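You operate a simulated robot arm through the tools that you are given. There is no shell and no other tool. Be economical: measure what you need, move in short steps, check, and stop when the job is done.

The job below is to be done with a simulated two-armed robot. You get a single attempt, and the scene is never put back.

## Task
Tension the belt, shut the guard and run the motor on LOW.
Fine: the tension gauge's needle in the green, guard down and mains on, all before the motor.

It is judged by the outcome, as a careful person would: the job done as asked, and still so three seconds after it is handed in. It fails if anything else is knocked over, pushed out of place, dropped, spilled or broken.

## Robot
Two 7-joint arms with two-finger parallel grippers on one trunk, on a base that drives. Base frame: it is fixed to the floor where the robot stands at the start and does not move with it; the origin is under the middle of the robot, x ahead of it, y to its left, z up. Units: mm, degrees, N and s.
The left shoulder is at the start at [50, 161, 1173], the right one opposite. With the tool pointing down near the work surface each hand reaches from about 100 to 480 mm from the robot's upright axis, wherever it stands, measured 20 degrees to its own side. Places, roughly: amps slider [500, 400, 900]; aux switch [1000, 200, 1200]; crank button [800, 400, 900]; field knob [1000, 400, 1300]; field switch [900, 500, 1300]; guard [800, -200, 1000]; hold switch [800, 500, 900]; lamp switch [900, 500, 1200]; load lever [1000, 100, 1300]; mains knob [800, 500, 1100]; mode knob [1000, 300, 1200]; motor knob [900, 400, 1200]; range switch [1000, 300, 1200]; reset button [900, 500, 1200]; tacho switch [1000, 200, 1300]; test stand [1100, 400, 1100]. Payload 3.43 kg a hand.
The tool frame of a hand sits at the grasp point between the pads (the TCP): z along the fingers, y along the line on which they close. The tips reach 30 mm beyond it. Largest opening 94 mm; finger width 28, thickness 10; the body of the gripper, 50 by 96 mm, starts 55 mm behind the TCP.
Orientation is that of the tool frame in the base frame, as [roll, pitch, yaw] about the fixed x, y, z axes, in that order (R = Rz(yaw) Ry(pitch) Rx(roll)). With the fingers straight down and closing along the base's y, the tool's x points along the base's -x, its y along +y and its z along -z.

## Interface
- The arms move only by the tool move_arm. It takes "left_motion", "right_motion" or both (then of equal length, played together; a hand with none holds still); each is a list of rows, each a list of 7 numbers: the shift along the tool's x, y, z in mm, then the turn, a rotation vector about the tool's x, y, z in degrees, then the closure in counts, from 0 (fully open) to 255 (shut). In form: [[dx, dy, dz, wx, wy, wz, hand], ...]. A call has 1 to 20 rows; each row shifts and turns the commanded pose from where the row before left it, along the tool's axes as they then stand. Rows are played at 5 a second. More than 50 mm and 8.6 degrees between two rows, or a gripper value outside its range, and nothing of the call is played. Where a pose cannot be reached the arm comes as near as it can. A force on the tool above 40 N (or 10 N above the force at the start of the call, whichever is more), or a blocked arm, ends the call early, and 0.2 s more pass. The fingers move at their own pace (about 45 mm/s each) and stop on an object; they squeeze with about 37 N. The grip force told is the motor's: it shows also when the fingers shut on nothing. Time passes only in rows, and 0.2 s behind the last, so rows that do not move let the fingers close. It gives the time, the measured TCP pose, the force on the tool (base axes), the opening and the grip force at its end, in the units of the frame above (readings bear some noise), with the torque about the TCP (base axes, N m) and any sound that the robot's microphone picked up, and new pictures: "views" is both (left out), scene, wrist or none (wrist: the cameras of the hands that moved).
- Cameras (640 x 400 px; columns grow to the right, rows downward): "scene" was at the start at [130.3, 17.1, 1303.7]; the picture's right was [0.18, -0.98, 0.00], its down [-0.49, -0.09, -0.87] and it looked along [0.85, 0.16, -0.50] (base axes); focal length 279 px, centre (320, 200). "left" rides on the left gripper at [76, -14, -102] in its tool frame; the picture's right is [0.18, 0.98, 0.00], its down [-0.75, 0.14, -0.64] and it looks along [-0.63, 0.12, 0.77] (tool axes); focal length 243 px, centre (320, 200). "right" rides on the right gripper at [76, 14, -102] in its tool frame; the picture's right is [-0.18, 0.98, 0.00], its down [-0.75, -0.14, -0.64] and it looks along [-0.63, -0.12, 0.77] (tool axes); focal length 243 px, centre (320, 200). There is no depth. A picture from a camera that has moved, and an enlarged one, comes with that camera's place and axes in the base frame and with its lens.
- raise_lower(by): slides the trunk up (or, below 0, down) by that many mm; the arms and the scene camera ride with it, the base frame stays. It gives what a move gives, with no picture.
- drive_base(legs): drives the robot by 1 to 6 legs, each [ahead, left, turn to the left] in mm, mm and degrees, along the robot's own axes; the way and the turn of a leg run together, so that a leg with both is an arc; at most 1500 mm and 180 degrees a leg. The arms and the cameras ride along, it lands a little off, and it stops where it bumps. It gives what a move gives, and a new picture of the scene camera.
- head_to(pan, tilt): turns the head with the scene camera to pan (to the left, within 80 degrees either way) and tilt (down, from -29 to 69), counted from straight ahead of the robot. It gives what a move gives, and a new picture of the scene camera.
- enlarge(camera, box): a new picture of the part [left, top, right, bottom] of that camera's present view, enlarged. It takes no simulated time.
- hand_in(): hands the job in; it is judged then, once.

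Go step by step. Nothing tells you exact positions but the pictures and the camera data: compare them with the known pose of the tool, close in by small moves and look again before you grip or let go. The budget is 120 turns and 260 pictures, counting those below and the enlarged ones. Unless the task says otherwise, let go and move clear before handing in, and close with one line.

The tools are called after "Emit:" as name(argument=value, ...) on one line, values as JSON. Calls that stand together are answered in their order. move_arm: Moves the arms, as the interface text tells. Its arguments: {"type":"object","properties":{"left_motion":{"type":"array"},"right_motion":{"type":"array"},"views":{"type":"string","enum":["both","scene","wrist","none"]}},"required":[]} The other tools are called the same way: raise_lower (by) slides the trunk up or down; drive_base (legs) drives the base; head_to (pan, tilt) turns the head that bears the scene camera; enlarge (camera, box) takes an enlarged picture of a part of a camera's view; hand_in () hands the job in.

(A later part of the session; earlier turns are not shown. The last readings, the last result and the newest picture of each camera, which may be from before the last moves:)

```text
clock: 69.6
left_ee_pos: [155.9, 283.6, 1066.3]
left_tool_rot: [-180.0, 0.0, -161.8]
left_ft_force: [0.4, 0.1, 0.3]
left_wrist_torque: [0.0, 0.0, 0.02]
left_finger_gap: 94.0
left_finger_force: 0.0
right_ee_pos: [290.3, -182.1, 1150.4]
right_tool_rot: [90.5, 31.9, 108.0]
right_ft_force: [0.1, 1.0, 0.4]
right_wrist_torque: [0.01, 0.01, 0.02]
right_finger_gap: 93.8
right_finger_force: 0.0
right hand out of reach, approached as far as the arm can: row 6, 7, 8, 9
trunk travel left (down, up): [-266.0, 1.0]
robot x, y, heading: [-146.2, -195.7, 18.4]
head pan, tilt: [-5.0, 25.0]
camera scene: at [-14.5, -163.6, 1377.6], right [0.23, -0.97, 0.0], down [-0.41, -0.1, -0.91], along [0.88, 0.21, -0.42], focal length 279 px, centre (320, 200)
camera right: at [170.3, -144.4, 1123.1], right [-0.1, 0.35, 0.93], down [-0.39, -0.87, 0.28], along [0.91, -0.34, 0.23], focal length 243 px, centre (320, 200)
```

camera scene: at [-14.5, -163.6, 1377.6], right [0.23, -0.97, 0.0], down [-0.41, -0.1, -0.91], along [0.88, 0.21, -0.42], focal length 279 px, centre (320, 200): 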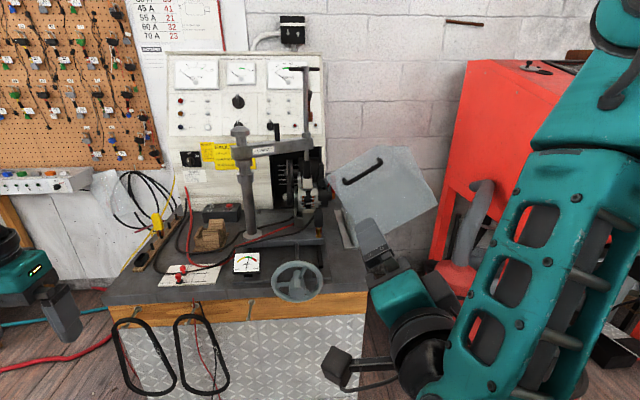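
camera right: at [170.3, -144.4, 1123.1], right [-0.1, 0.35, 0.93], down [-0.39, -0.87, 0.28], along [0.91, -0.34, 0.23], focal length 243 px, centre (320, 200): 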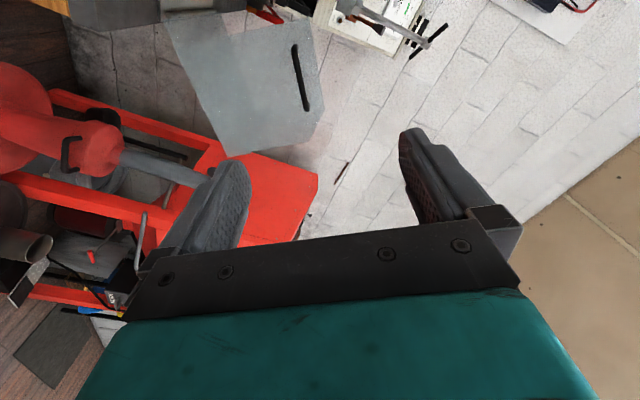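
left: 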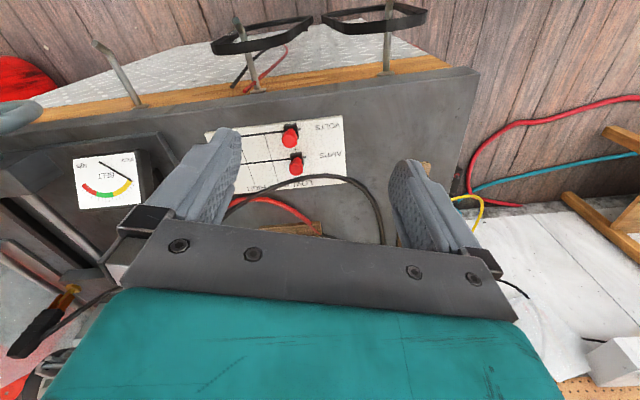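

The wrist camera confirms the bar's middle at [709, −111, 1131]. I drive ahead with the hand in line.

Emit:
drive_base(legs=[[260, -30, 0]])

Emit:
move_arm(right_motion=[[0, 0, 30, 0, 0, 0, 0], [0, 0, 30, 0, 0, 0, 0]], views="wrist")

```text
clock: 71.5
left_ee_pos: [414.9, 337.1, 1066.5]
left_tool_rot: [-180.0, 0.0, -161.9]
left_ft_force: [0.6, -0.2, 0.5]
left_wrist_torque: [0.0, 0.0, 0.0]
left_finger_gap: 93.9
left_finger_force: 0.0
right_ee_pos: [549.4, -129.7, 1150.5]
right_tool_rot: [90.6, 32.0, 107.9]
right_ft_force: [-0.2, 0.4, 0.0]
right_wrist_torque: [0.01, -0.01, 0.01]
right_finger_gap: 93.7
right_finger_force: 0.0
trunk travel left (down, up): [-266.0, 1.0]
robot x, y, heading: [112.5, -147.9, 18.0]
head pan, tilt: [-5.0, 25.0]
camera scene: at [244.2, -111.0, 1377.5], right [0.23, -0.97, 0.0], down [-0.41, -0.1, -0.91], along [0.88, 0.21, -0.42], focal length 279 px, centre (320, 200)
```

scene: 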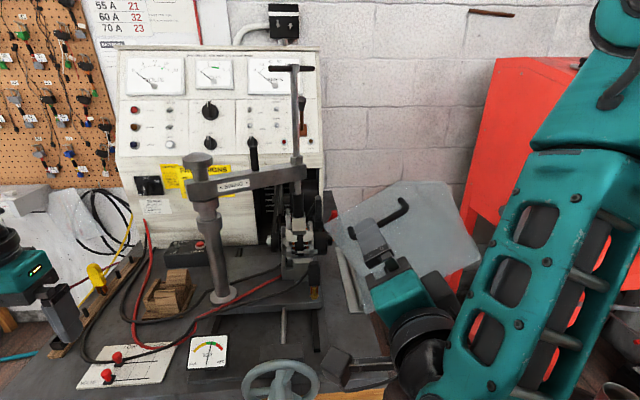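

```text
clock: 72.1
left_ee_pos: [414.3, 336.4, 1066.6]
left_tool_rot: [180.0, 0.0, -161.9]
left_ft_force: [0.0, -0.4, 0.4]
left_wrist_torque: [-0.01, -0.02, 0.0]
left_finger_gap: 94.1
left_finger_force: 0.0
right_ee_pos: [597.4, -99.9, 1158.1]
right_tool_rot: [90.8, 31.9, 107.8]
right_ft_force: [-0.3, 0.7, 0.2]
right_wrist_torque: [0.03, 0.01, -0.02]
right_finger_gap: 94.2
right_finger_force: 0.1
right hand out of reach, approached as far as the arm can: row 1, 2
trunk travel left (down, up): [-266.0, 1.0]
robot x, y, heading: [115.8, -145.9, 18.0]
head pan, tilt: [-5.0, 25.0]
camera right: at [477.0, -61.9, 1130.6], right [-0.1, 0.35, 0.93], down [-0.4, -0.87, 0.29], along [0.91, -0.34, 0.23], focal length 243 px, centre (320, 200)
```

right: 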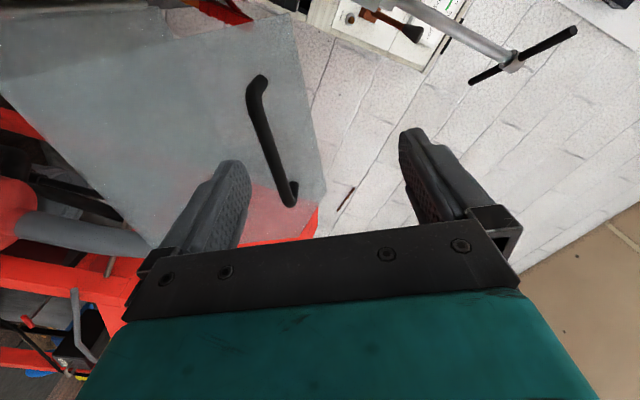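

Emit:
raise_lower(by=-29)

Emit:
drive_base(legs=[[35, -41, 0]])

Emit:
move_arm(right_motion=[[0, 0, 0, 0, 0, 0, 0]], views="wrist")

Emit:
enlarge(camera="scene", box=[280, 150, 480, 300])

```text
clock: 72.8
left_ee_pos: [413.3, 335.8, 1036.8]
left_tool_rot: [180.0, 0.0, -161.9]
left_ft_force: [-0.4, -0.1, 0.9]
left_wrist_torque: [-0.01, 0.04, 0.01]
left_finger_gap: 93.8
left_finger_force: 0.0
right_ee_pos: [595.9, -100.5, 1128.5]
right_tool_rot: [90.8, 32.0, 107.7]
right_ft_force: [-0.7, -0.2, -0.4]
right_wrist_torque: [-0.01, -0.02, 0.0]
right_finger_gap: 93.9
right_finger_force: 0.1
trunk travel left (down, up): [-237.0, 30.0]
robot x, y, heading: [116.4, -149.2, 18.0]
head pan, tilt: [-5.0, 25.0]
```

```text
clock: 73.9
left_ee_pos: [461.0, 307.5, 1036.2]
left_tool_rot: [-180.0, 0.0, -162.0]
left_ft_force: [1.2, 0.1, 0.1]
left_wrist_torque: [0.0, 0.01, -0.03]
left_finger_gap: 93.9
left_finger_force: 0.2
right_ee_pos: [643.7, -129.5, 1129.4]
right_tool_rot: [90.7, 32.0, 107.7]
right_ft_force: [-0.5, 0.2, -0.1]
right_wrist_torque: [-0.02, 0.0, 0.0]
right_finger_gap: 94.0
right_finger_force: 0.1
trunk travel left (down, up): [-237.0, 30.0]
robot x, y, heading: [160.2, -174.1, 18.1]
head pan, tilt: [-5.0, 25.0]
camera scene: at [289.9, -140.0, 1348.6], right [0.23, -0.97, 0.0], down [-0.41, -0.09, -0.91], along [0.88, 0.2, -0.42], focal length 279 px, centre (320, 200)
```

scene: 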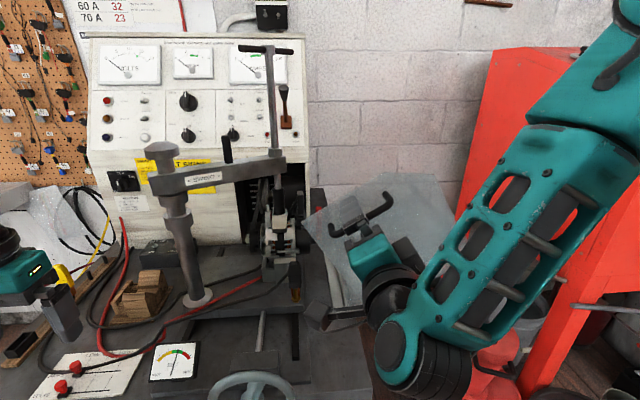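

```text
clock: 74.3
left_ee_pos: [461.0, 308.3, 1036.4]
left_tool_rot: [180.0, 0.0, -162.1]
left_ft_force: [0.0, 0.0, -0.4]
left_wrist_torque: [-0.04, 0.01, 0.0]
left_finger_gap: 94.1
left_finger_force: 0.0
right_ee_pos: [642.2, -129.6, 1129.4]
right_tool_rot: [90.7, 32.0, 107.6]
right_ft_force: [0.2, 0.5, -0.7]
right_wrist_torque: [-0.01, -0.01, -0.01]
right_finger_gap: 94.1
right_finger_force: 0.1
trunk travel left (down, up): [-237.0, 30.0]
robot x, y, heading: [159.1, -173.7, 18.2]
head pan, tilt: [-5.0, 25.0]
camera right: at [522.6, -91.0, 1101.6], right [-0.1, 0.35, 0.93], down [-0.4, -0.87, 0.29], along [0.91, -0.34, 0.23], focal length 243 px, centre (320, 200)
```

right: 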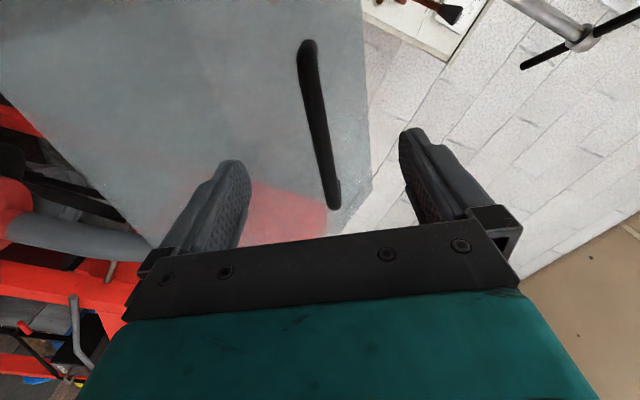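

```text
2.67 times, centred on (380, 225) of scene
camera zoom: at [289.5, -139.7, 1348.6], right [0.23, -0.97, 0.0], down [-0.41, -0.1, -0.91], along [0.88, 0.2, -0.42], focal length 744 px, centre (160, 133)
```

zoom: 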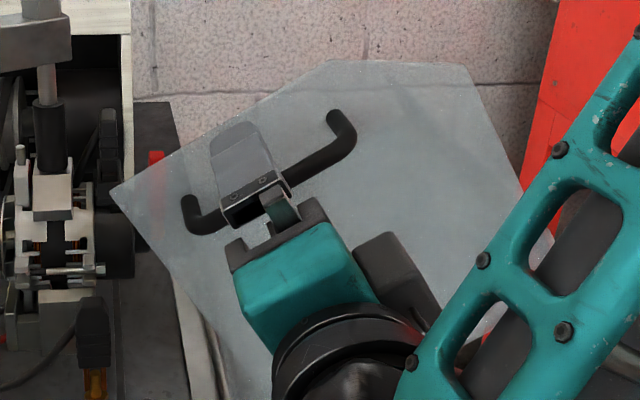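

Well centred on the bar. I go the last 55 mm by the base.

Emit:
drive_base(legs=[[55, 2, 0]])

Emit:
move_arm(right_motion=[[0, 0, 0, 0, 0, 0, 0]], views="wrist")

Emit:
enlarge(camera="scene", box=[280, 150, 480, 300])

```text
clock: 75.3
left_ee_pos: [508.3, 324.7, 1038.3]
left_tool_rot: [179.9, 0.0, -162.0]
left_ft_force: [0.3, 0.4, 0.1]
left_wrist_torque: [0.0, 0.02, -0.02]
left_finger_gap: 94.0
left_finger_force: 0.1
right_ee_pos: [687.1, -113.5, 1127.6]
right_tool_rot: [91.2, 32.1, 107.9]
right_ft_force: [0.2, 0.4, 0.0]
right_wrist_torque: [-0.03, 0.01, 0.02]
right_finger_gap: 94.1
right_finger_force: 0.0
trunk travel left (down, up): [-237.0, 30.0]
robot x, y, heading: [202.1, -156.3, 17.7]
head pan, tilt: [-5.0, 25.0]
stopped in leg 1: the force on the tool passed its limit at 116 N (the readings are from after the stop); the commanded pose is now the measured one
camera scene: at [336.9, -122.3, 1348.6], right [0.22, -0.97, 0.0], down [-0.41, -0.09, -0.91], along [0.88, 0.2, -0.42], focal length 279 px, centre (320, 200)
```

scene: 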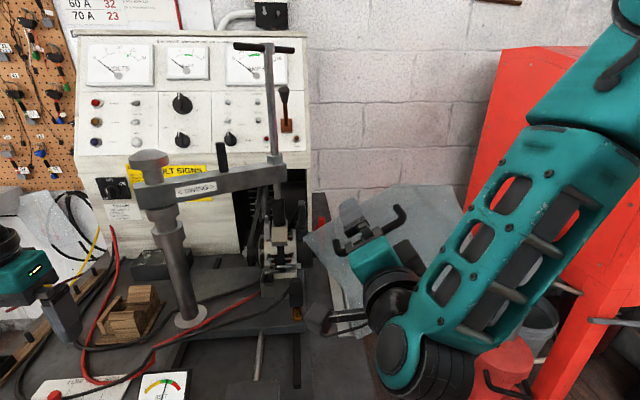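

```text
clock: 75.7
left_ee_pos: [508.9, 324.4, 1035.2]
left_tool_rot: [180.0, 0.1, -162.0]
left_ft_force: [-0.1, -0.7, -0.4]
left_wrist_torque: [-0.03, 0.02, 0.0]
left_finger_gap: 94.1
left_finger_force: 0.0
right_ee_pos: [687.1, -115.0, 1127.1]
right_tool_rot: [91.2, 32.3, 107.9]
right_ft_force: [0.2, 0.4, -0.2]
right_wrist_torque: [0.0, 0.0, -0.01]
right_finger_gap: 94.1
right_finger_force: 0.0
trunk travel left (down, up): [-237.0, 30.0]
robot x, y, heading: [207.7, -154.6, 18.0]
head pan, tilt: [-5.0, 25.0]
camera right: at [567.2, -75.0, 1100.5], right [-0.09, 0.36, 0.93], down [-0.4, -0.87, 0.29], along [0.91, -0.34, 0.22], focal length 243 px, centre (320, 200)
```

right: 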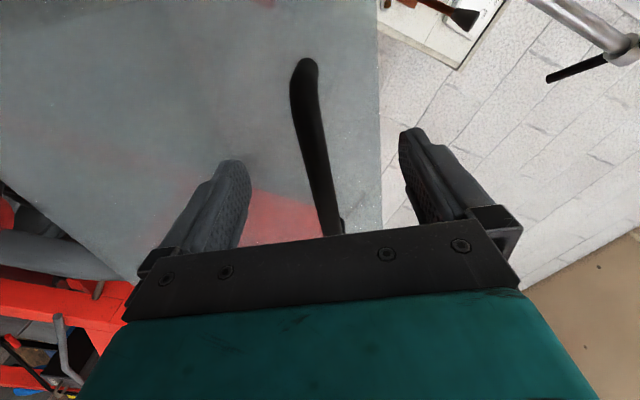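

```text
2.67 times, centred on (380, 225) of scene
camera zoom: at [337.0, -122.3, 1348.6], right [0.22, -0.97, 0.0], down [-0.41, -0.1, -0.91], along [0.88, 0.2, -0.42], focal length 744 px, centre (160, 133)
```

zoom: 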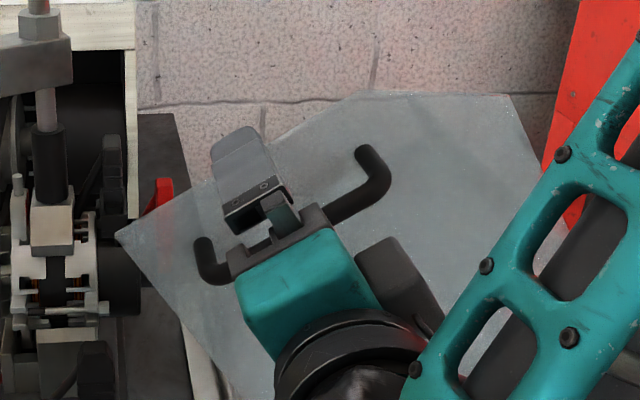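

The tips touched the plate lightly, so the bar is between the fingers. I ease back 3 mm and close.

Emit:
move_arm(right_motion=[[0, 0, -3, 0, 0, 0, 0], [0, 0, 0, 0, 0, 0, 120], [0, 0, 0, 0, 0, 0, 200], [0, 0, 0, 0, 0, 0, 255], [0, 0, 0, 0, 0, 0, 255], [0, 0, 0, 0, 0, 0, 255]])

Emit:
enlarge(camera="scene", box=[280, 150, 480, 300])

```text
clock: 77.1
left_ee_pos: [508.6, 325.9, 1036.1]
left_tool_rot: [179.9, 0.1, -162.0]
left_ft_force: [0.5, 0.5, 0.2]
left_wrist_torque: [0.02, 0.0, -0.04]
left_finger_gap: 93.8
left_finger_force: 0.0
right_ee_pos: [683.9, -115.1, 1127.5]
right_tool_rot: [90.9, 32.1, 107.8]
right_ft_force: [0.3, 2.4, 5.9]
right_wrist_torque: [0.11, 0.14, 0.14]
right_finger_gap: 16.3
right_finger_force: 24.7
trunk travel left (down, up): [-237.0, 30.0]
robot x, y, heading: [208.6, -154.4, 18.1]
head pan, tilt: [-5.0, 25.0]
camera scene: at [336.6, -121.8, 1348.8], right [0.22, -0.97, 0.0], down [-0.41, -0.1, -0.91], along [0.88, 0.2, -0.42], focal length 279 px, centre (320, 200)
camera right: at [564.0, -75.1, 1101.8], right [-0.1, 0.35, 0.93], down [-0.4, -0.87, 0.29], along [0.91, -0.34, 0.22], focal length 243 px, centre (320, 200)
```

scene: 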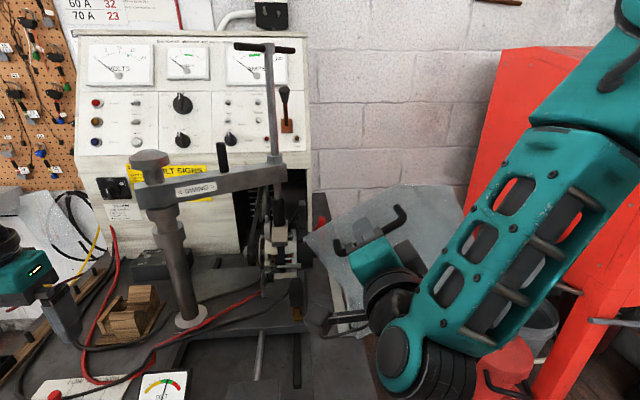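
right: 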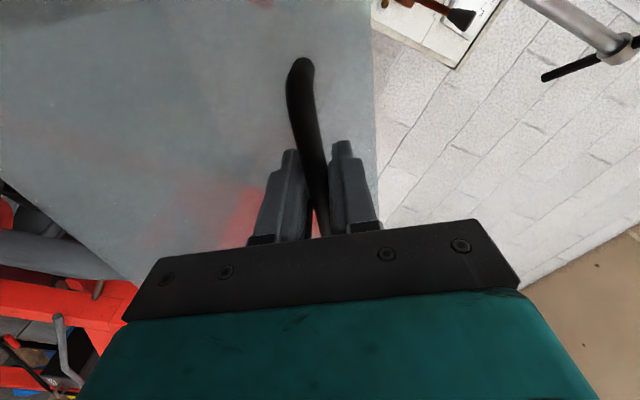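

```text
2.67 times, centred on (380, 225) of scene
camera zoom: at [336.6, -121.8, 1348.8], right [0.22, -0.97, 0.0], down [-0.41, -0.1, -0.91], along [0.88, 0.2, -0.42], focal length 744 px, centre (160, 133)
```

zoom: 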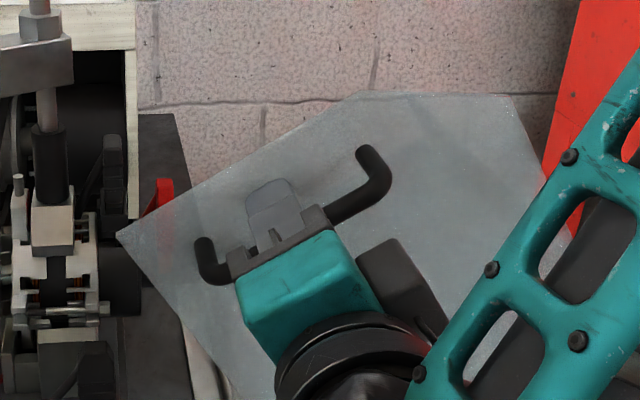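

Bar gripped. I swing it along the arc in 4° steps, checking force.

Emit:
move_arm(right_motion=[[17, 8.2, 0, 0, 0, -4, 255], [17, 8.2, 0, 0, 0, -4, 255], [17, 8.2, 0, 0, 0, -4, 255]], views="scene")

```text
clock: 77.9
left_ee_pos: [507.3, 326.4, 1037.8]
left_tool_rot: [179.9, 0.0, -162.0]
left_ft_force: [0.4, 0.2, 0.9]
left_wrist_torque: [-0.02, -0.01, 0.0]
left_finger_gap: 94.0
left_finger_force: 0.1
right_ee_pos: [667.8, -60.1, 1122.0]
right_tool_rot: [90.2, 44.2, 107.3]
right_ft_force: [6.9, 9.2, 31.9]
right_wrist_torque: [-0.13, -0.37, -0.49]
right_finger_gap: 16.2
right_finger_force: 44.5
trunk travel left (down, up): [-237.0, 30.0]
robot x, y, heading: [207.3, -152.3, 18.2]
head pan, tilt: [-5.0, 25.0]
camera scene: at [335.3, -121.1, 1349.1], right [0.23, -0.97, 0.0], down [-0.41, -0.1, -0.91], along [0.88, 0.2, -0.42], focal length 279 px, centre (320, 200)
```

scene: 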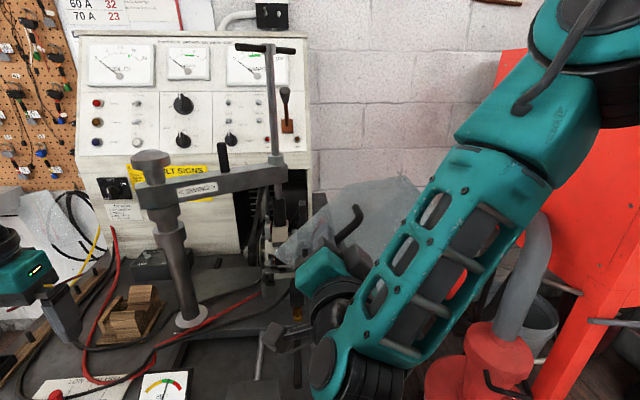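

Emit:
move_arm(right_motion=[[15.4, 11, 0, 0, 0, -4, 255], [16.6, 9.6, 0, 0, 0, -4, 255], [16.6, 9.6, 0, 0, 0, -4, 255], [16.6, 9.6, 0, 0, 0, -4, 255]], views="both")

```text
clock: 78.9
left_ee_pos: [508.3, 325.3, 1036.2]
left_tool_rot: [179.9, 0.0, -161.9]
left_ft_force: [0.1, -1.0, -0.5]
left_wrist_torque: [0.0, -0.03, 0.0]
left_finger_gap: 93.9
left_finger_force: 0.0
right_ee_pos: [643.2, 8.1, 1093.0]
right_tool_rot: [91.5, 60.4, 108.7]
right_ft_force: [-1.2, 7.2, 15.7]
right_wrist_torque: [-0.28, -1.32, -0.63]
right_finger_gap: 16.6
right_finger_force: 45.4
trunk travel left (down, up): [-237.0, 30.0]
robot x, y, heading: [209.0, -155.8, 17.9]
head pan, tilt: [-5.0, 25.0]
camera scene: at [335.3, -121.7, 1348.8], right [0.22, -0.97, 0.0], down [-0.41, -0.1, -0.91], along [0.88, 0.2, -0.42], focal length 279 px, centre (320, 200)
camera right: at [530.9, 25.4, 1036.1], right [-0.22, 0.73, 0.65], down [-0.46, -0.66, 0.59], along [0.86, -0.17, 0.48], focal length 243 px, centre (320, 200)
```

scene: 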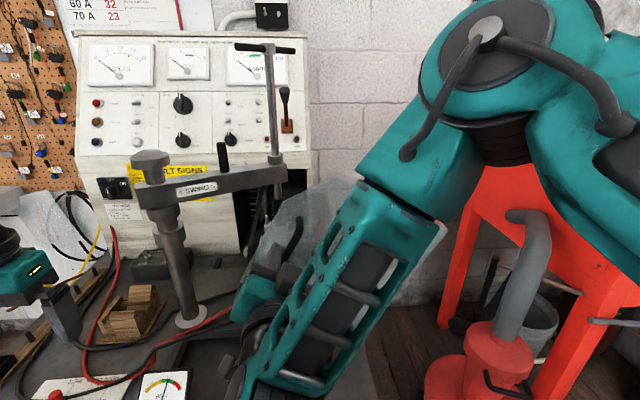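
right: 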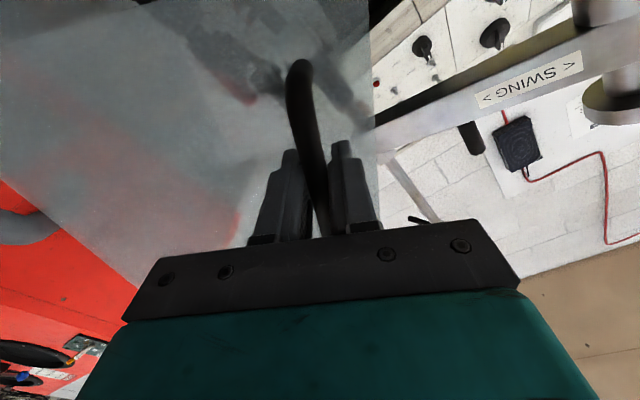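

The arc fits a hinge at about l=−324, z=849. To keep the wrist camera clear of the handwheel I now loosen the grip and lower the guard with the roll held.

Emit:
move_arm(right_motion=[[0, 0, 0, 0, 0, 0, 200], [0, 0, 0, 0, 0, 0, 150], [0, 0, 0, 0, 0, 0, 140], [0, 0, 0, 0, 0, 0, 140], [16.9, 9.6, 0, 0, 0, 0, 140], [0, 0, 0, 0, 0, 0, 140], [17.5, 8.4, 0, 0, 0, 0, 140]], views="both")

Emit:
enlarge(camera="scene", box=[180, 150, 380, 300])

```text
clock: 80.5
left_ee_pos: [509.6, 326.4, 1036.3]
left_tool_rot: [180.0, 0.0, -162.1]
left_ft_force: [-0.1, 0.3, 0.3]
left_wrist_torque: [-0.04, 0.0, 0.01]
left_finger_gap: 93.9
left_finger_force: 0.1
right_ee_pos: [635.8, 38.3, 1070.7]
right_tool_rot: [92.3, 60.2, 109.2]
right_ft_force: [0.9, -1.4, -0.8]
right_wrist_torque: [-0.06, -0.03, 0.03]
right_finger_gap: 43.5
right_finger_force: 1.4
trunk travel left (down, up): [-237.0, 30.0]
robot x, y, heading: [204.8, -155.9, 17.8]
head pan, tilt: [-5.0, 25.0]
camera scene: at [337.3, -122.0, 1348.6], right [0.22, -0.97, 0.0], down [-0.41, -0.1, -0.91], along [0.88, 0.2, -0.42], focal length 279 px, centre (320, 200)
camera right: at [521.9, 56.1, 1013.1], right [-0.21, 0.73, 0.65], down [-0.46, -0.66, 0.6], along [0.86, -0.17, 0.47], focal length 243 px, centre (320, 200)
```

scene: 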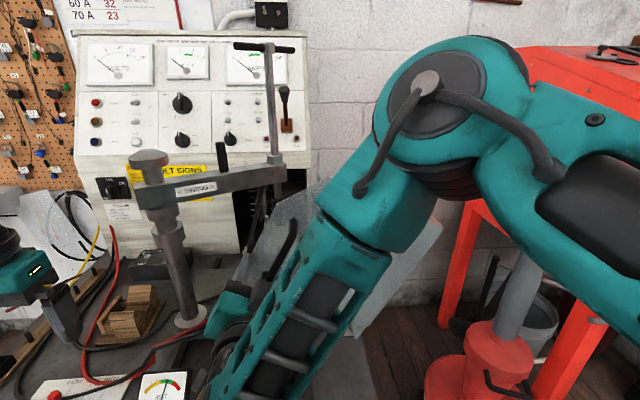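
right: 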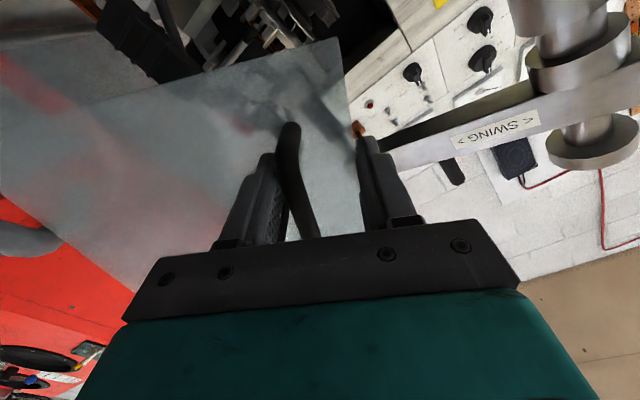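

```text
2.67 times, centred on (280, 225) of scene
camera zoom: at [337.3, -122.0, 1348.6], right [0.22, -0.97, 0.0], down [-0.41, -0.1, -0.91], along [0.88, 0.2, -0.42], focal length 744 px, centre (427, 133)
```

zoom: 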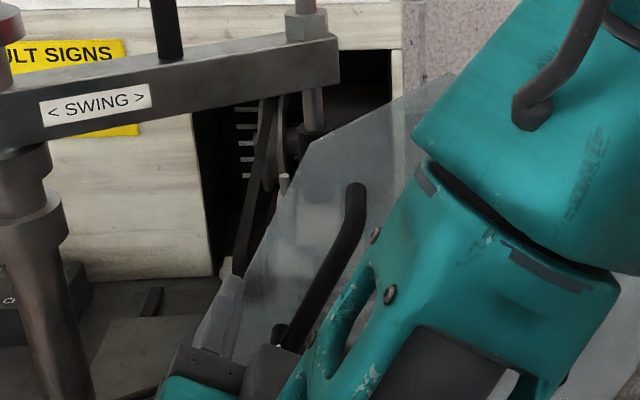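

The upper finger is pushing the bar along and force is low. I continue.

Emit:
move_arm(right_motion=[[18, 7.2, 0, 0, 0, 0, 140], [0, 0, 0, 0, 0, 0, 140], [18.4, 5.9, 0, 0, 0, 0, 140], [0, 0, 0, 0, 0, 0, 140]], views="both")

Emit:
enlarge(camera="scene", box=[180, 150, 380, 300])

```text
clock: 81.5
left_ee_pos: [509.4, 324.8, 1036.4]
left_tool_rot: [179.9, 0.0, -162.0]
left_ft_force: [-1.5, 0.6, -0.2]
left_wrist_torque: [-0.03, 0.0, 0.02]
left_finger_gap: 94.1
left_finger_force: 0.0
right_ee_pos: [625.4, 64.3, 1045.6]
right_tool_rot: [92.2, 60.2, 109.0]
right_ft_force: [2.0, -5.4, -3.6]
right_wrist_torque: [-0.09, -0.1, -0.03]
right_finger_gap: 45.9
right_finger_force: 3.1
trunk travel left (down, up): [-237.0, 30.0]
robot x, y, heading: [210.2, -156.2, 18.2]
head pan, tilt: [-5.0, 25.0]
camera scene: at [337.5, -122.9, 1348.6], right [0.22, -0.97, 0.0], down [-0.41, -0.09, -0.91], along [0.88, 0.2, -0.42], focal length 279 px, centre (320, 200)
camera right: at [511.5, 82.6, 988.5], right [-0.21, 0.73, 0.65], down [-0.46, -0.66, 0.6], along [0.86, -0.17, 0.47], focal length 243 px, centre (320, 200)
```

scene: 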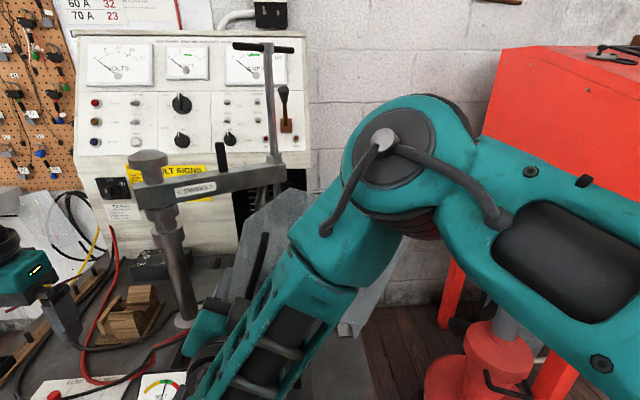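
right: 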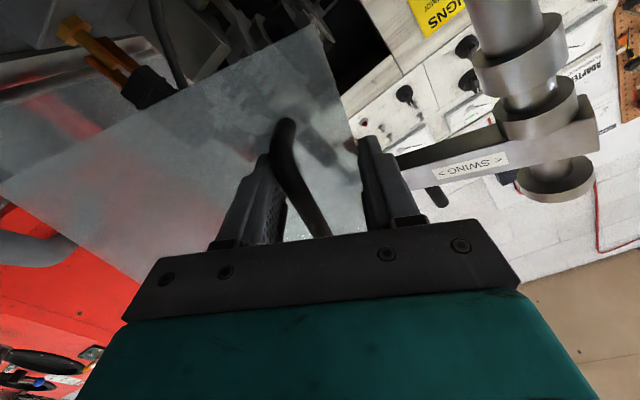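

```text
2.67 times, centred on (280, 225) of scene
camera zoom: at [337.5, -122.9, 1348.6], right [0.22, -0.97, 0.0], down [-0.41, -0.09, -0.91], along [0.88, 0.2, -0.42], focal length 744 px, centre (427, 133)
```

zoom: 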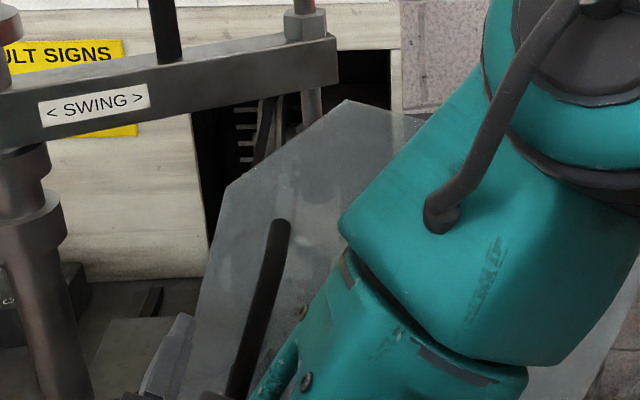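

Emit:
move_arm(right_motion=[[18.8, 4.6, 0, 0, 0, 0, 140], [0, 0, 0, 0, 0, 0, 140], [12, 4, 0, 0, 0, 0, 140], [0, 0, 0, 0, 0, 0, 140]], views="both")

Emit:
enlarge(camera="scene", box=[150, 150, 350, 300])

```text
clock: 82.5
left_ee_pos: [509.7, 324.1, 1037.0]
left_tool_rot: [180.0, -0.2, -162.0]
left_ft_force: [-0.1, -0.4, -0.1]
left_wrist_torque: [0.0, 0.0, 0.0]
left_finger_gap: 93.9
left_finger_force: 0.1
right_ee_pos: [618.5, 85.9, 1023.2]
right_tool_rot: [92.2, 60.1, 109.0]
right_ft_force: [4.0, -12.1, -7.6]
right_wrist_torque: [-0.14, -0.08, 0.01]
right_finger_gap: 50.3
right_finger_force: 6.7
trunk travel left (down, up): [-237.0, 30.0]
robot x, y, heading: [208.9, -159.6, 18.1]
head pan, tilt: [-5.0, 25.0]
camera scene: at [338.1, -123.5, 1348.5], right [0.22, -0.97, 0.0], down [-0.41, -0.09, -0.91], along [0.88, 0.2, -0.42], focal length 279 px, centre (320, 200)
camera right: at [505.5, 104.3, 966.3], right [-0.21, 0.73, 0.65], down [-0.46, -0.66, 0.6], along [0.86, -0.17, 0.47], focal length 243 px, centre (320, 200)
```

scene: 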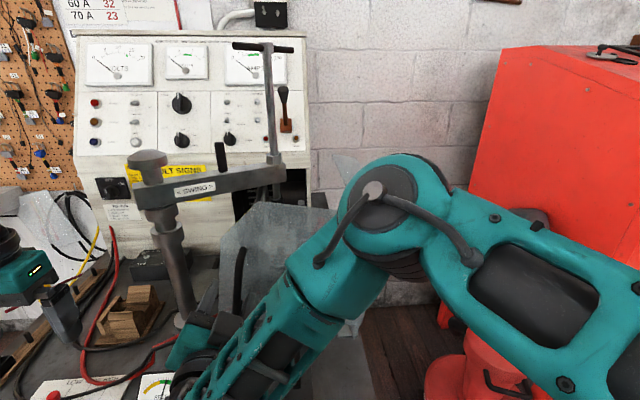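
right: 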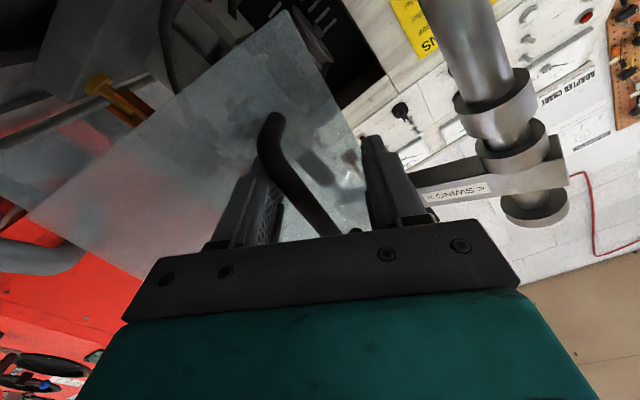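

```text
2.67 times, centred on (250, 225) of scene
camera zoom: at [338.1, -123.5, 1348.5], right [0.22, -0.97, 0.0], down [-0.41, -0.09, -0.91], along [0.88, 0.2, -0.42], focal length 744 px, centre (507, 133)
```

zoom: 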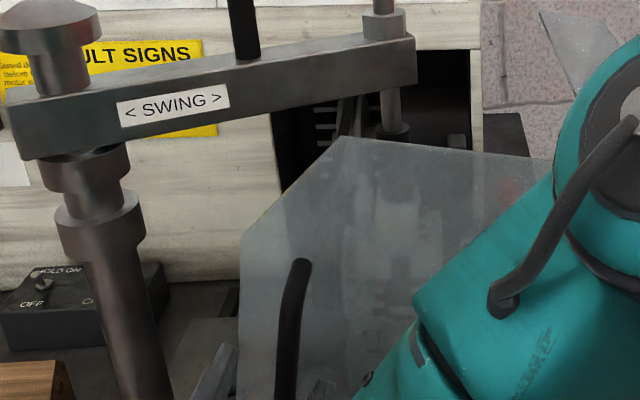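

Near closed. I open and draw back to see where the guard sits, then finish the last degrees by pushing higher on the bar.

Emit:
move_arm(right_motion=[[0, 0, 0, 0, 0, 0, 60], [0, 0, 0, 0, 0, 0, 0], [0, 0, 0, 0, 0, 0, 0], [0, 0, -15, 0, 0, 0, 0], [0, 0, -20, 0, 0, 0, 0], [0, 0, -20, 0, 0, 0, 0]], views="both")

Emit:
enlarge(camera="scene", box=[150, 150, 350, 300])

```text
clock: 83.9
left_ee_pos: [509.4, 325.6, 1037.8]
left_tool_rot: [-180.0, 0.0, -162.0]
left_ft_force: [-0.1, -0.3, 0.8]
left_wrist_torque: [-0.04, 0.02, 0.06]
left_finger_gap: 94.2
left_finger_force: 0.0
right_ee_pos: [566.2, 70.6, 1025.5]
right_tool_rot: [92.0, 60.1, 108.9]
right_ft_force: [-0.3, -0.2, -0.4]
right_wrist_torque: [0.01, 0.0, 0.0]
right_finger_gap: 94.4
right_finger_force: 0.0
trunk travel left (down, up): [-237.0, 30.0]
robot x, y, heading: [206.2, -155.4, 18.0]
head pan, tilt: [-5.0, 25.0]
camera scene: at [337.0, -122.3, 1348.7], right [0.22, -0.97, 0.0], down [-0.41, -0.1, -0.91], along [0.88, 0.2, -0.42], focal length 279 px, centre (320, 200)
camera right: at [452.4, 89.8, 967.8], right [-0.21, 0.73, 0.65], down [-0.46, -0.66, 0.59], along [0.86, -0.17, 0.47], focal length 243 px, centre (320, 200)
```

scene: 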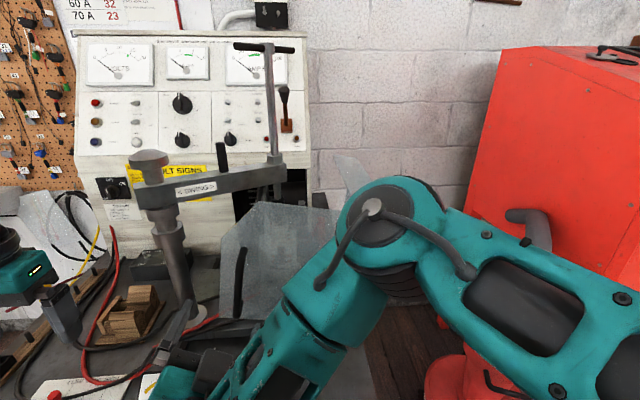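
right: 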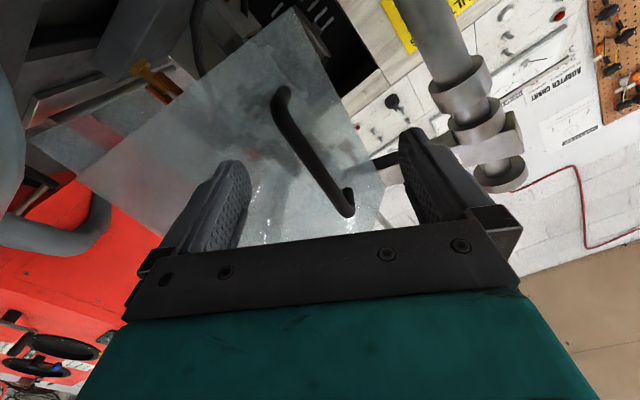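

```text
2.67 times, centred on (250, 225) of scene
camera zoom: at [337.0, -122.3, 1348.7], right [0.22, -0.97, 0.0], down [-0.41, -0.1, -0.91], along [0.88, 0.2, -0.42], focal length 744 px, centre (507, 133)
```

zoom: 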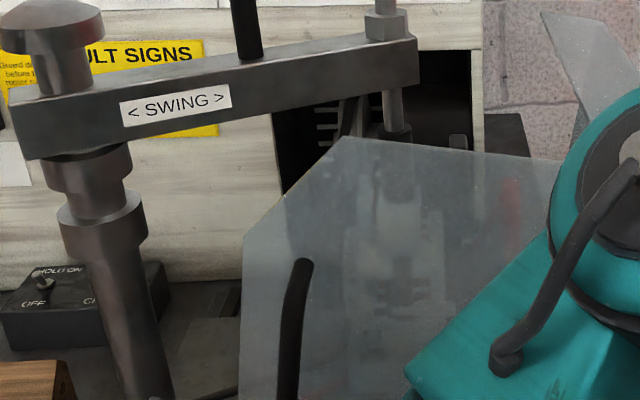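

The guard holds by friction about 15° short, bar from (l −110, z 987) to (l −139, z 1100). I roll the hand so its camera is clear, close the fingers, and come in to the right of the bar to push it down.

Emit:
move_arm(right_motion=[[0, 0, -10, 0, 0, 8, 255], [0, 0, 0, 0, 0, 8, 255], [0, 0, 0, 0, 0, 8, 255], [0, 0, 0, 0, 0, 8, 255], [0, 0, 0, 0, 0, 8, 255], [0, 0, 0, 0, 0, 8, 255], [0, 0, 0, 0, 0, 8, 255], [0, 0, 0, 0, 0, 4, 255], [-19, 18, 0, 0, 0, 0, 255], [-19, 18, 0, 0, 0, 0, 255], [-19, 17, 0, 0, 0, 0, 255]], views="both")

Emit:
enlarge(camera="scene", box=[150, 150, 350, 300])

```text
clock: 86.3
left_ee_pos: [508.2, 325.4, 1036.6]
left_tool_rot: [179.9, 0.0, -162.0]
left_ft_force: [-0.1, -0.5, -0.7]
left_wrist_torque: [-0.01, 0.0, 0.02]
left_finger_gap: 93.7
left_finger_force: 0.0
right_ee_pos: [574.2, 13.1, 1079.9]
right_tool_rot: [91.0, 0.1, 107.3]
right_ft_force: [-0.4, -0.9, -0.1]
right_wrist_torque: [-0.01, -0.05, -0.02]
right_finger_gap: 0.0
right_finger_force: 33.2
trunk travel left (down, up): [-237.0, 30.0]
robot x, y, heading: [208.8, -156.0, 18.1]
head pan, tilt: [-5.0, 25.0]
camera scene: at [337.1, -122.6, 1348.6], right [0.22, -0.97, 0.0], down [-0.41, -0.09, -0.91], along [0.88, 0.2, -0.42], focal length 279 px, centre (320, 200)
camera right: at [453.7, 56.3, 1096.4], right [0.07, -0.17, 0.98], down [-0.39, -0.91, -0.13], along [0.92, -0.38, -0.13], focal length 243 px, centre (320, 200)
```

scene: 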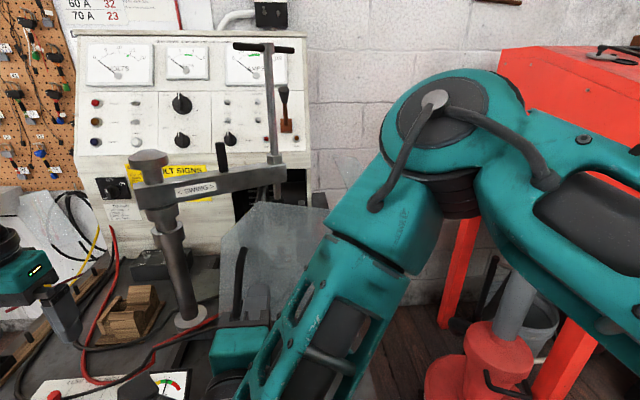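
right: 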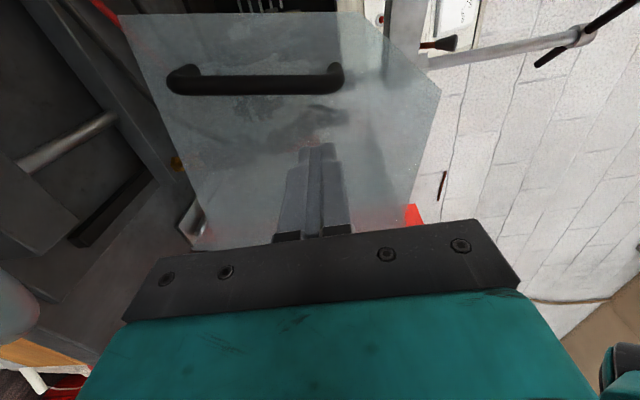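

```text
2.67 times, centred on (250, 225) of scene
camera zoom: at [337.1, -122.6, 1348.6], right [0.22, -0.97, 0.0], down [-0.41, -0.09, -0.91], along [0.88, 0.2, -0.42], focal length 744 px, centre (507, 133)
```

zoom: 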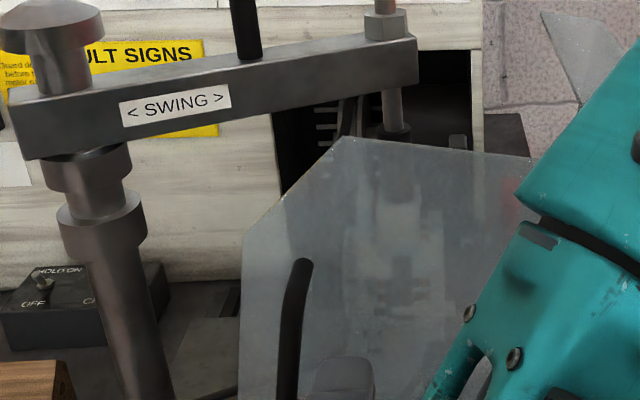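

Emit:
move_arm(right_motion=[[0, -12, 20, 0, 0, 0, 255], [0, 0, 20, 0, 0, 0, 255], [0, 0, 20, 0, 0, 0, 255], [10, -2, 0, 0, 0, 0, 255], [10, -4, 0, 0, 0, 0, 255]], views="both")

```text
clock: 87.5
left_ee_pos: [508.5, 326.0, 1037.0]
left_tool_rot: [179.9, 0.0, -162.0]
left_ft_force: [0.4, 0.5, 0.9]
left_wrist_torque: [0.03, -0.04, 0.0]
left_finger_gap: 94.0
left_finger_force: 0.2
right_ee_pos: [626.6, 49.5, 1058.2]
right_tool_rot: [91.1, 0.1, 107.2]
right_ft_force: [-0.5, -6.3, -4.2]
right_wrist_torque: [0.02, 0.01, 0.05]
right_finger_gap: 0.0
right_finger_force: 33.0
trunk travel left (down, up): [-237.0, 30.0]
robot x, y, heading: [209.9, -156.3, 18.3]
head pan, tilt: [-5.0, 25.0]
camera scene: at [337.3, -122.9, 1348.5], right [0.22, -0.97, 0.0], down [-0.41, -0.09, -0.91], along [0.88, 0.2, -0.42], focal length 279 px, centre (320, 200)
camera right: at [506.2, 93.3, 1074.7], right [0.07, -0.17, 0.98], down [-0.39, -0.91, -0.12], along [0.92, -0.38, -0.13], focal length 243 px, centre (320, 200)
```

scene: 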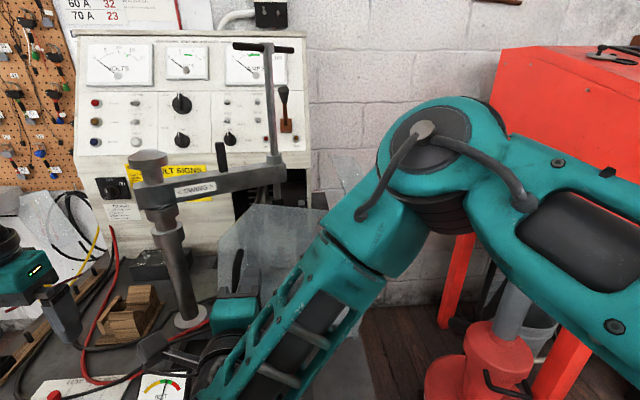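
right: 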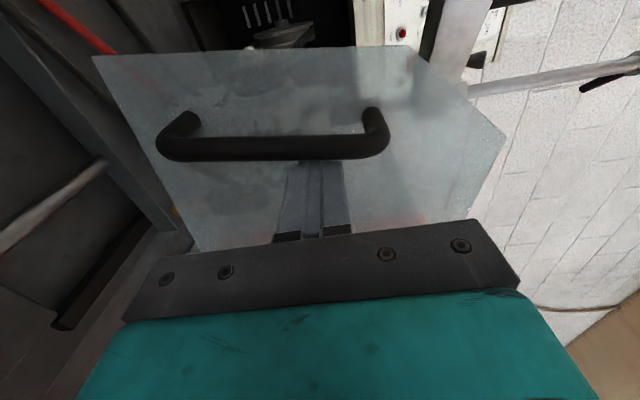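

In contact with the bar. I keep pushing left and down until it seats.

Emit:
move_arm(right_motion=[[10, -6, 0, 0, 0, 0, 255], [10, -7, 0, 0, 0, 0, 255], [10, -8, 0, 0, 0, 0, 255]], views="none")

Emit:
move_arm(right_motion=[[8, -7, 0, 0, 0, 0, 255], [8, -7, 0, 0, 0, 0, 255], [8, -7, 0, 0, 0, 0, 255]], views="both")

Emit:
enlarge(camera="scene", box=[150, 150, 350, 300])

```text
clock: 88.3
left_ee_pos: [508.7, 326.4, 1037.5]
left_tool_rot: [179.8, 0.0, -162.0]
left_ft_force: [-0.1, 0.5, -0.1]
left_wrist_torque: [0.01, -0.03, 0.0]
left_finger_gap: 93.8
left_finger_force: 0.0
right_ee_pos: [618.4, 77.8, 1038.5]
right_tool_rot: [90.9, 0.2, 107.1]
right_ft_force: [1.6, -2.8, 1.0]
right_wrist_torque: [-0.02, 0.09, 0.17]
right_finger_gap: 0.0
right_finger_force: 32.6
trunk travel left (down, up): [-237.0, 30.0]
robot x, y, heading: [212.8, -158.3, 18.1]
head pan, tilt: [-5.0, 25.0]
```

```text
clock: 88.8
left_ee_pos: [508.2, 323.0, 1038.7]
left_tool_rot: [179.9, 0.1, -161.9]
left_ft_force: [0.4, -0.4, 0.6]
left_wrist_torque: [-0.02, 0.0, -0.03]
left_finger_gap: 94.4
left_finger_force: 0.0
right_ee_pos: [618.5, 76.5, 1033.9]
right_tool_rot: [89.9, 0.5, 105.8]
right_ft_force: [-7.9, -21.4, 7.4]
right_wrist_torque: [0.02, -0.12, 0.18]
right_finger_gap: 0.0
right_finger_force: 33.0
trunk travel left (down, up): [-237.0, 30.0]
robot x, y, heading: [209.9, -151.9, 17.8]
head pan, tilt: [-5.0, 25.0]
stopped in row 2 (right hand): the force on the tool passed its limit at 49 N (the readings are from after the stop); the commanded pose is now the measured one
camera scene: at [334.3, -125.8, 1349.1], right [0.22, -0.97, 0.0], down [-0.41, -0.09, -0.91], along [0.88, 0.2, -0.42], focal length 279 px, centre (320, 200)
camera right: at [497.6, 124.2, 1049.4], right [0.05, -0.17, 0.98], down [-0.41, -0.9, -0.14], along [0.91, -0.4, -0.11], focal length 243 px, centre (320, 200)
```

scene: 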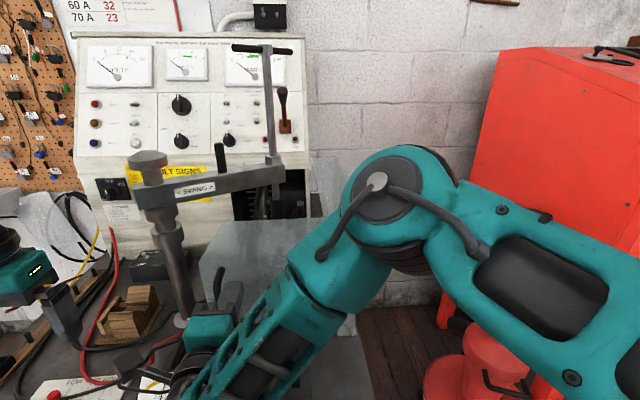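
right: 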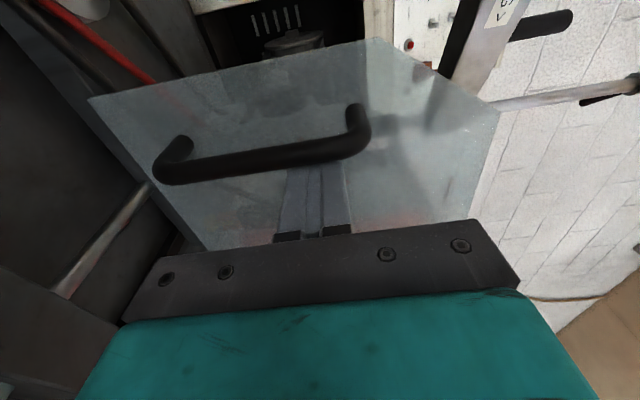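

```text
2.67 times, centred on (250, 225) of scene
camera zoom: at [334.3, -125.8, 1349.1], right [0.22, -0.97, 0.0], down [-0.41, -0.09, -0.91], along [0.88, 0.2, -0.42], focal length 744 px, centre (507, 133)
```

zoom: 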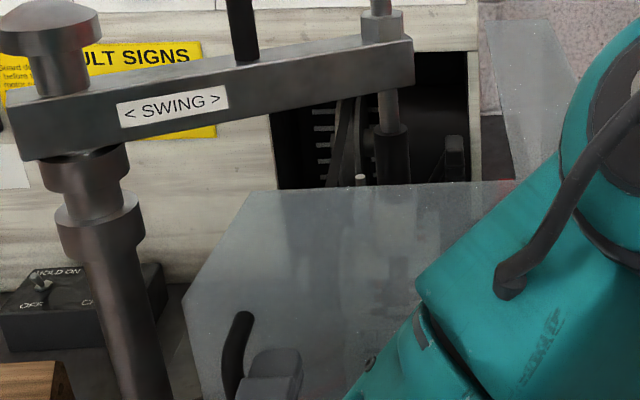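

The top edge is level and the push met a firm stop, so it should be down. I withdraw and look from farther off.

Emit:
move_arm(right_motion=[[-12, 4, 0, 0, 0, 0, 255], [0, 0, -25, 0, 0, 0, 255], [0, 10, -25, 0, 0, 0, 255]], views="none")

Emit:
drive_base(legs=[[-330, 0, 0]])

Emit:
head_to(pan=0, tilt=28)

Emit:
enlarge(camera="scene", box=[230, 100, 430, 250])

```text
clock: 89.5
left_ee_pos: [510.2, 324.6, 1036.6]
left_tool_rot: [180.0, 0.1, -162.1]
left_ft_force: [-0.1, 0.2, -0.4]
left_wrist_torque: [-0.01, 0.0, -0.01]
left_finger_gap: 94.0
left_finger_force: 0.0
right_ee_pos: [573.9, 56.3, 1048.5]
right_tool_rot: [90.2, 0.3, 106.2]
right_ft_force: [0.8, -0.6, -0.5]
right_wrist_torque: [0.0, -0.02, 0.0]
right_finger_gap: 0.0
right_finger_force: 33.0
trunk travel left (down, up): [-237.0, 30.0]
robot x, y, heading: [209.9, -154.5, 17.7]
head pan, tilt: [-5.0, 25.0]
```

```text
clock: 91.7
left_ee_pos: [191.0, 223.0, 1038.1]
left_tool_rot: [-180.0, 0.0, -161.5]
left_ft_force: [-0.8, -0.6, -0.5]
left_wrist_torque: [0.04, -0.05, 0.01]
left_finger_gap: 94.1
left_finger_force: 0.1
right_ee_pos: [258.6, -43.4, 1049.5]
right_tool_rot: [90.3, 0.4, 106.5]
right_ft_force: [0.4, -0.1, 0.6]
right_wrist_torque: [0.0, 0.0, -0.02]
right_finger_gap: 0.0
right_finger_force: 33.0
trunk travel left (down, up): [-237.0, 30.0]
robot x, y, heading: [-106.4, -258.5, 18.5]
head pan, tilt: [-5.0, 25.0]
camera scene: at [21.7, -225.1, 1348.7], right [0.23, -0.97, 0.0], down [-0.41, -0.1, -0.91], along [0.88, 0.21, -0.42], focal length 279 px, centre (320, 200)
```

scene: 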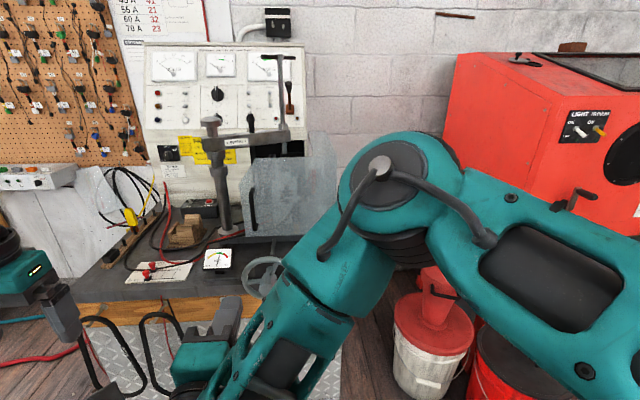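

```text
clock: 92.4
left_ee_pos: [190.5, 224.8, 1037.0]
left_tool_rot: [179.9, -0.1, -161.7]
left_ft_force: [0.6, -0.1, 0.0]
left_wrist_torque: [0.03, -0.03, 0.01]
left_finger_gap: 93.9
left_finger_force: 0.0
right_ee_pos: [258.3, -43.2, 1049.0]
right_tool_rot: [90.2, 0.3, 106.5]
right_ft_force: [0.8, 0.2, 1.0]
right_wrist_torque: [0.02, 0.02, -0.03]
right_finger_gap: 0.2
right_finger_force: 33.5
trunk travel left (down, up): [-237.0, 30.0]
robot x, y, heading: [-106.3, -260.2, 18.3]
head pan, tilt: [0.0, 28.0]
camera scene: at [19.2, -217.5, 1343.9], right [0.31, -0.95, 0.0], down [-0.45, -0.15, -0.88], along [0.84, 0.28, -0.47], focal length 279 px, centre (320, 200)
```

scene: 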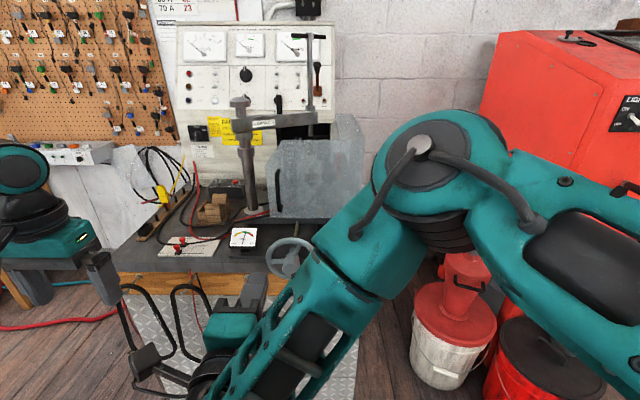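

```text
2.67 times, centred on (330, 175) of scene
camera zoom: at [19.2, -217.5, 1343.9], right [0.31, -0.95, 0.0], down [-0.45, -0.15, -0.88], along [0.84, 0.28, -0.47], focal length 744 px, centre (293, 267)
```

zoom: 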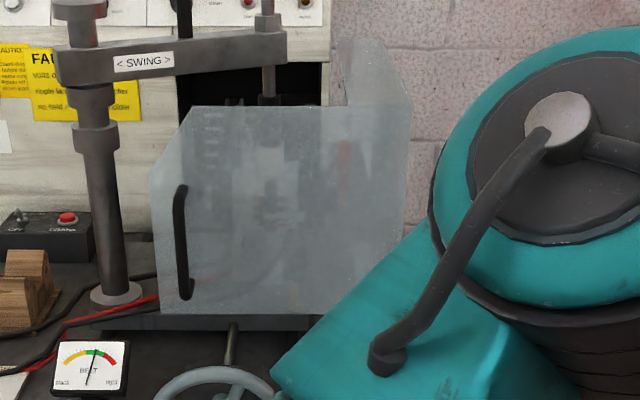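

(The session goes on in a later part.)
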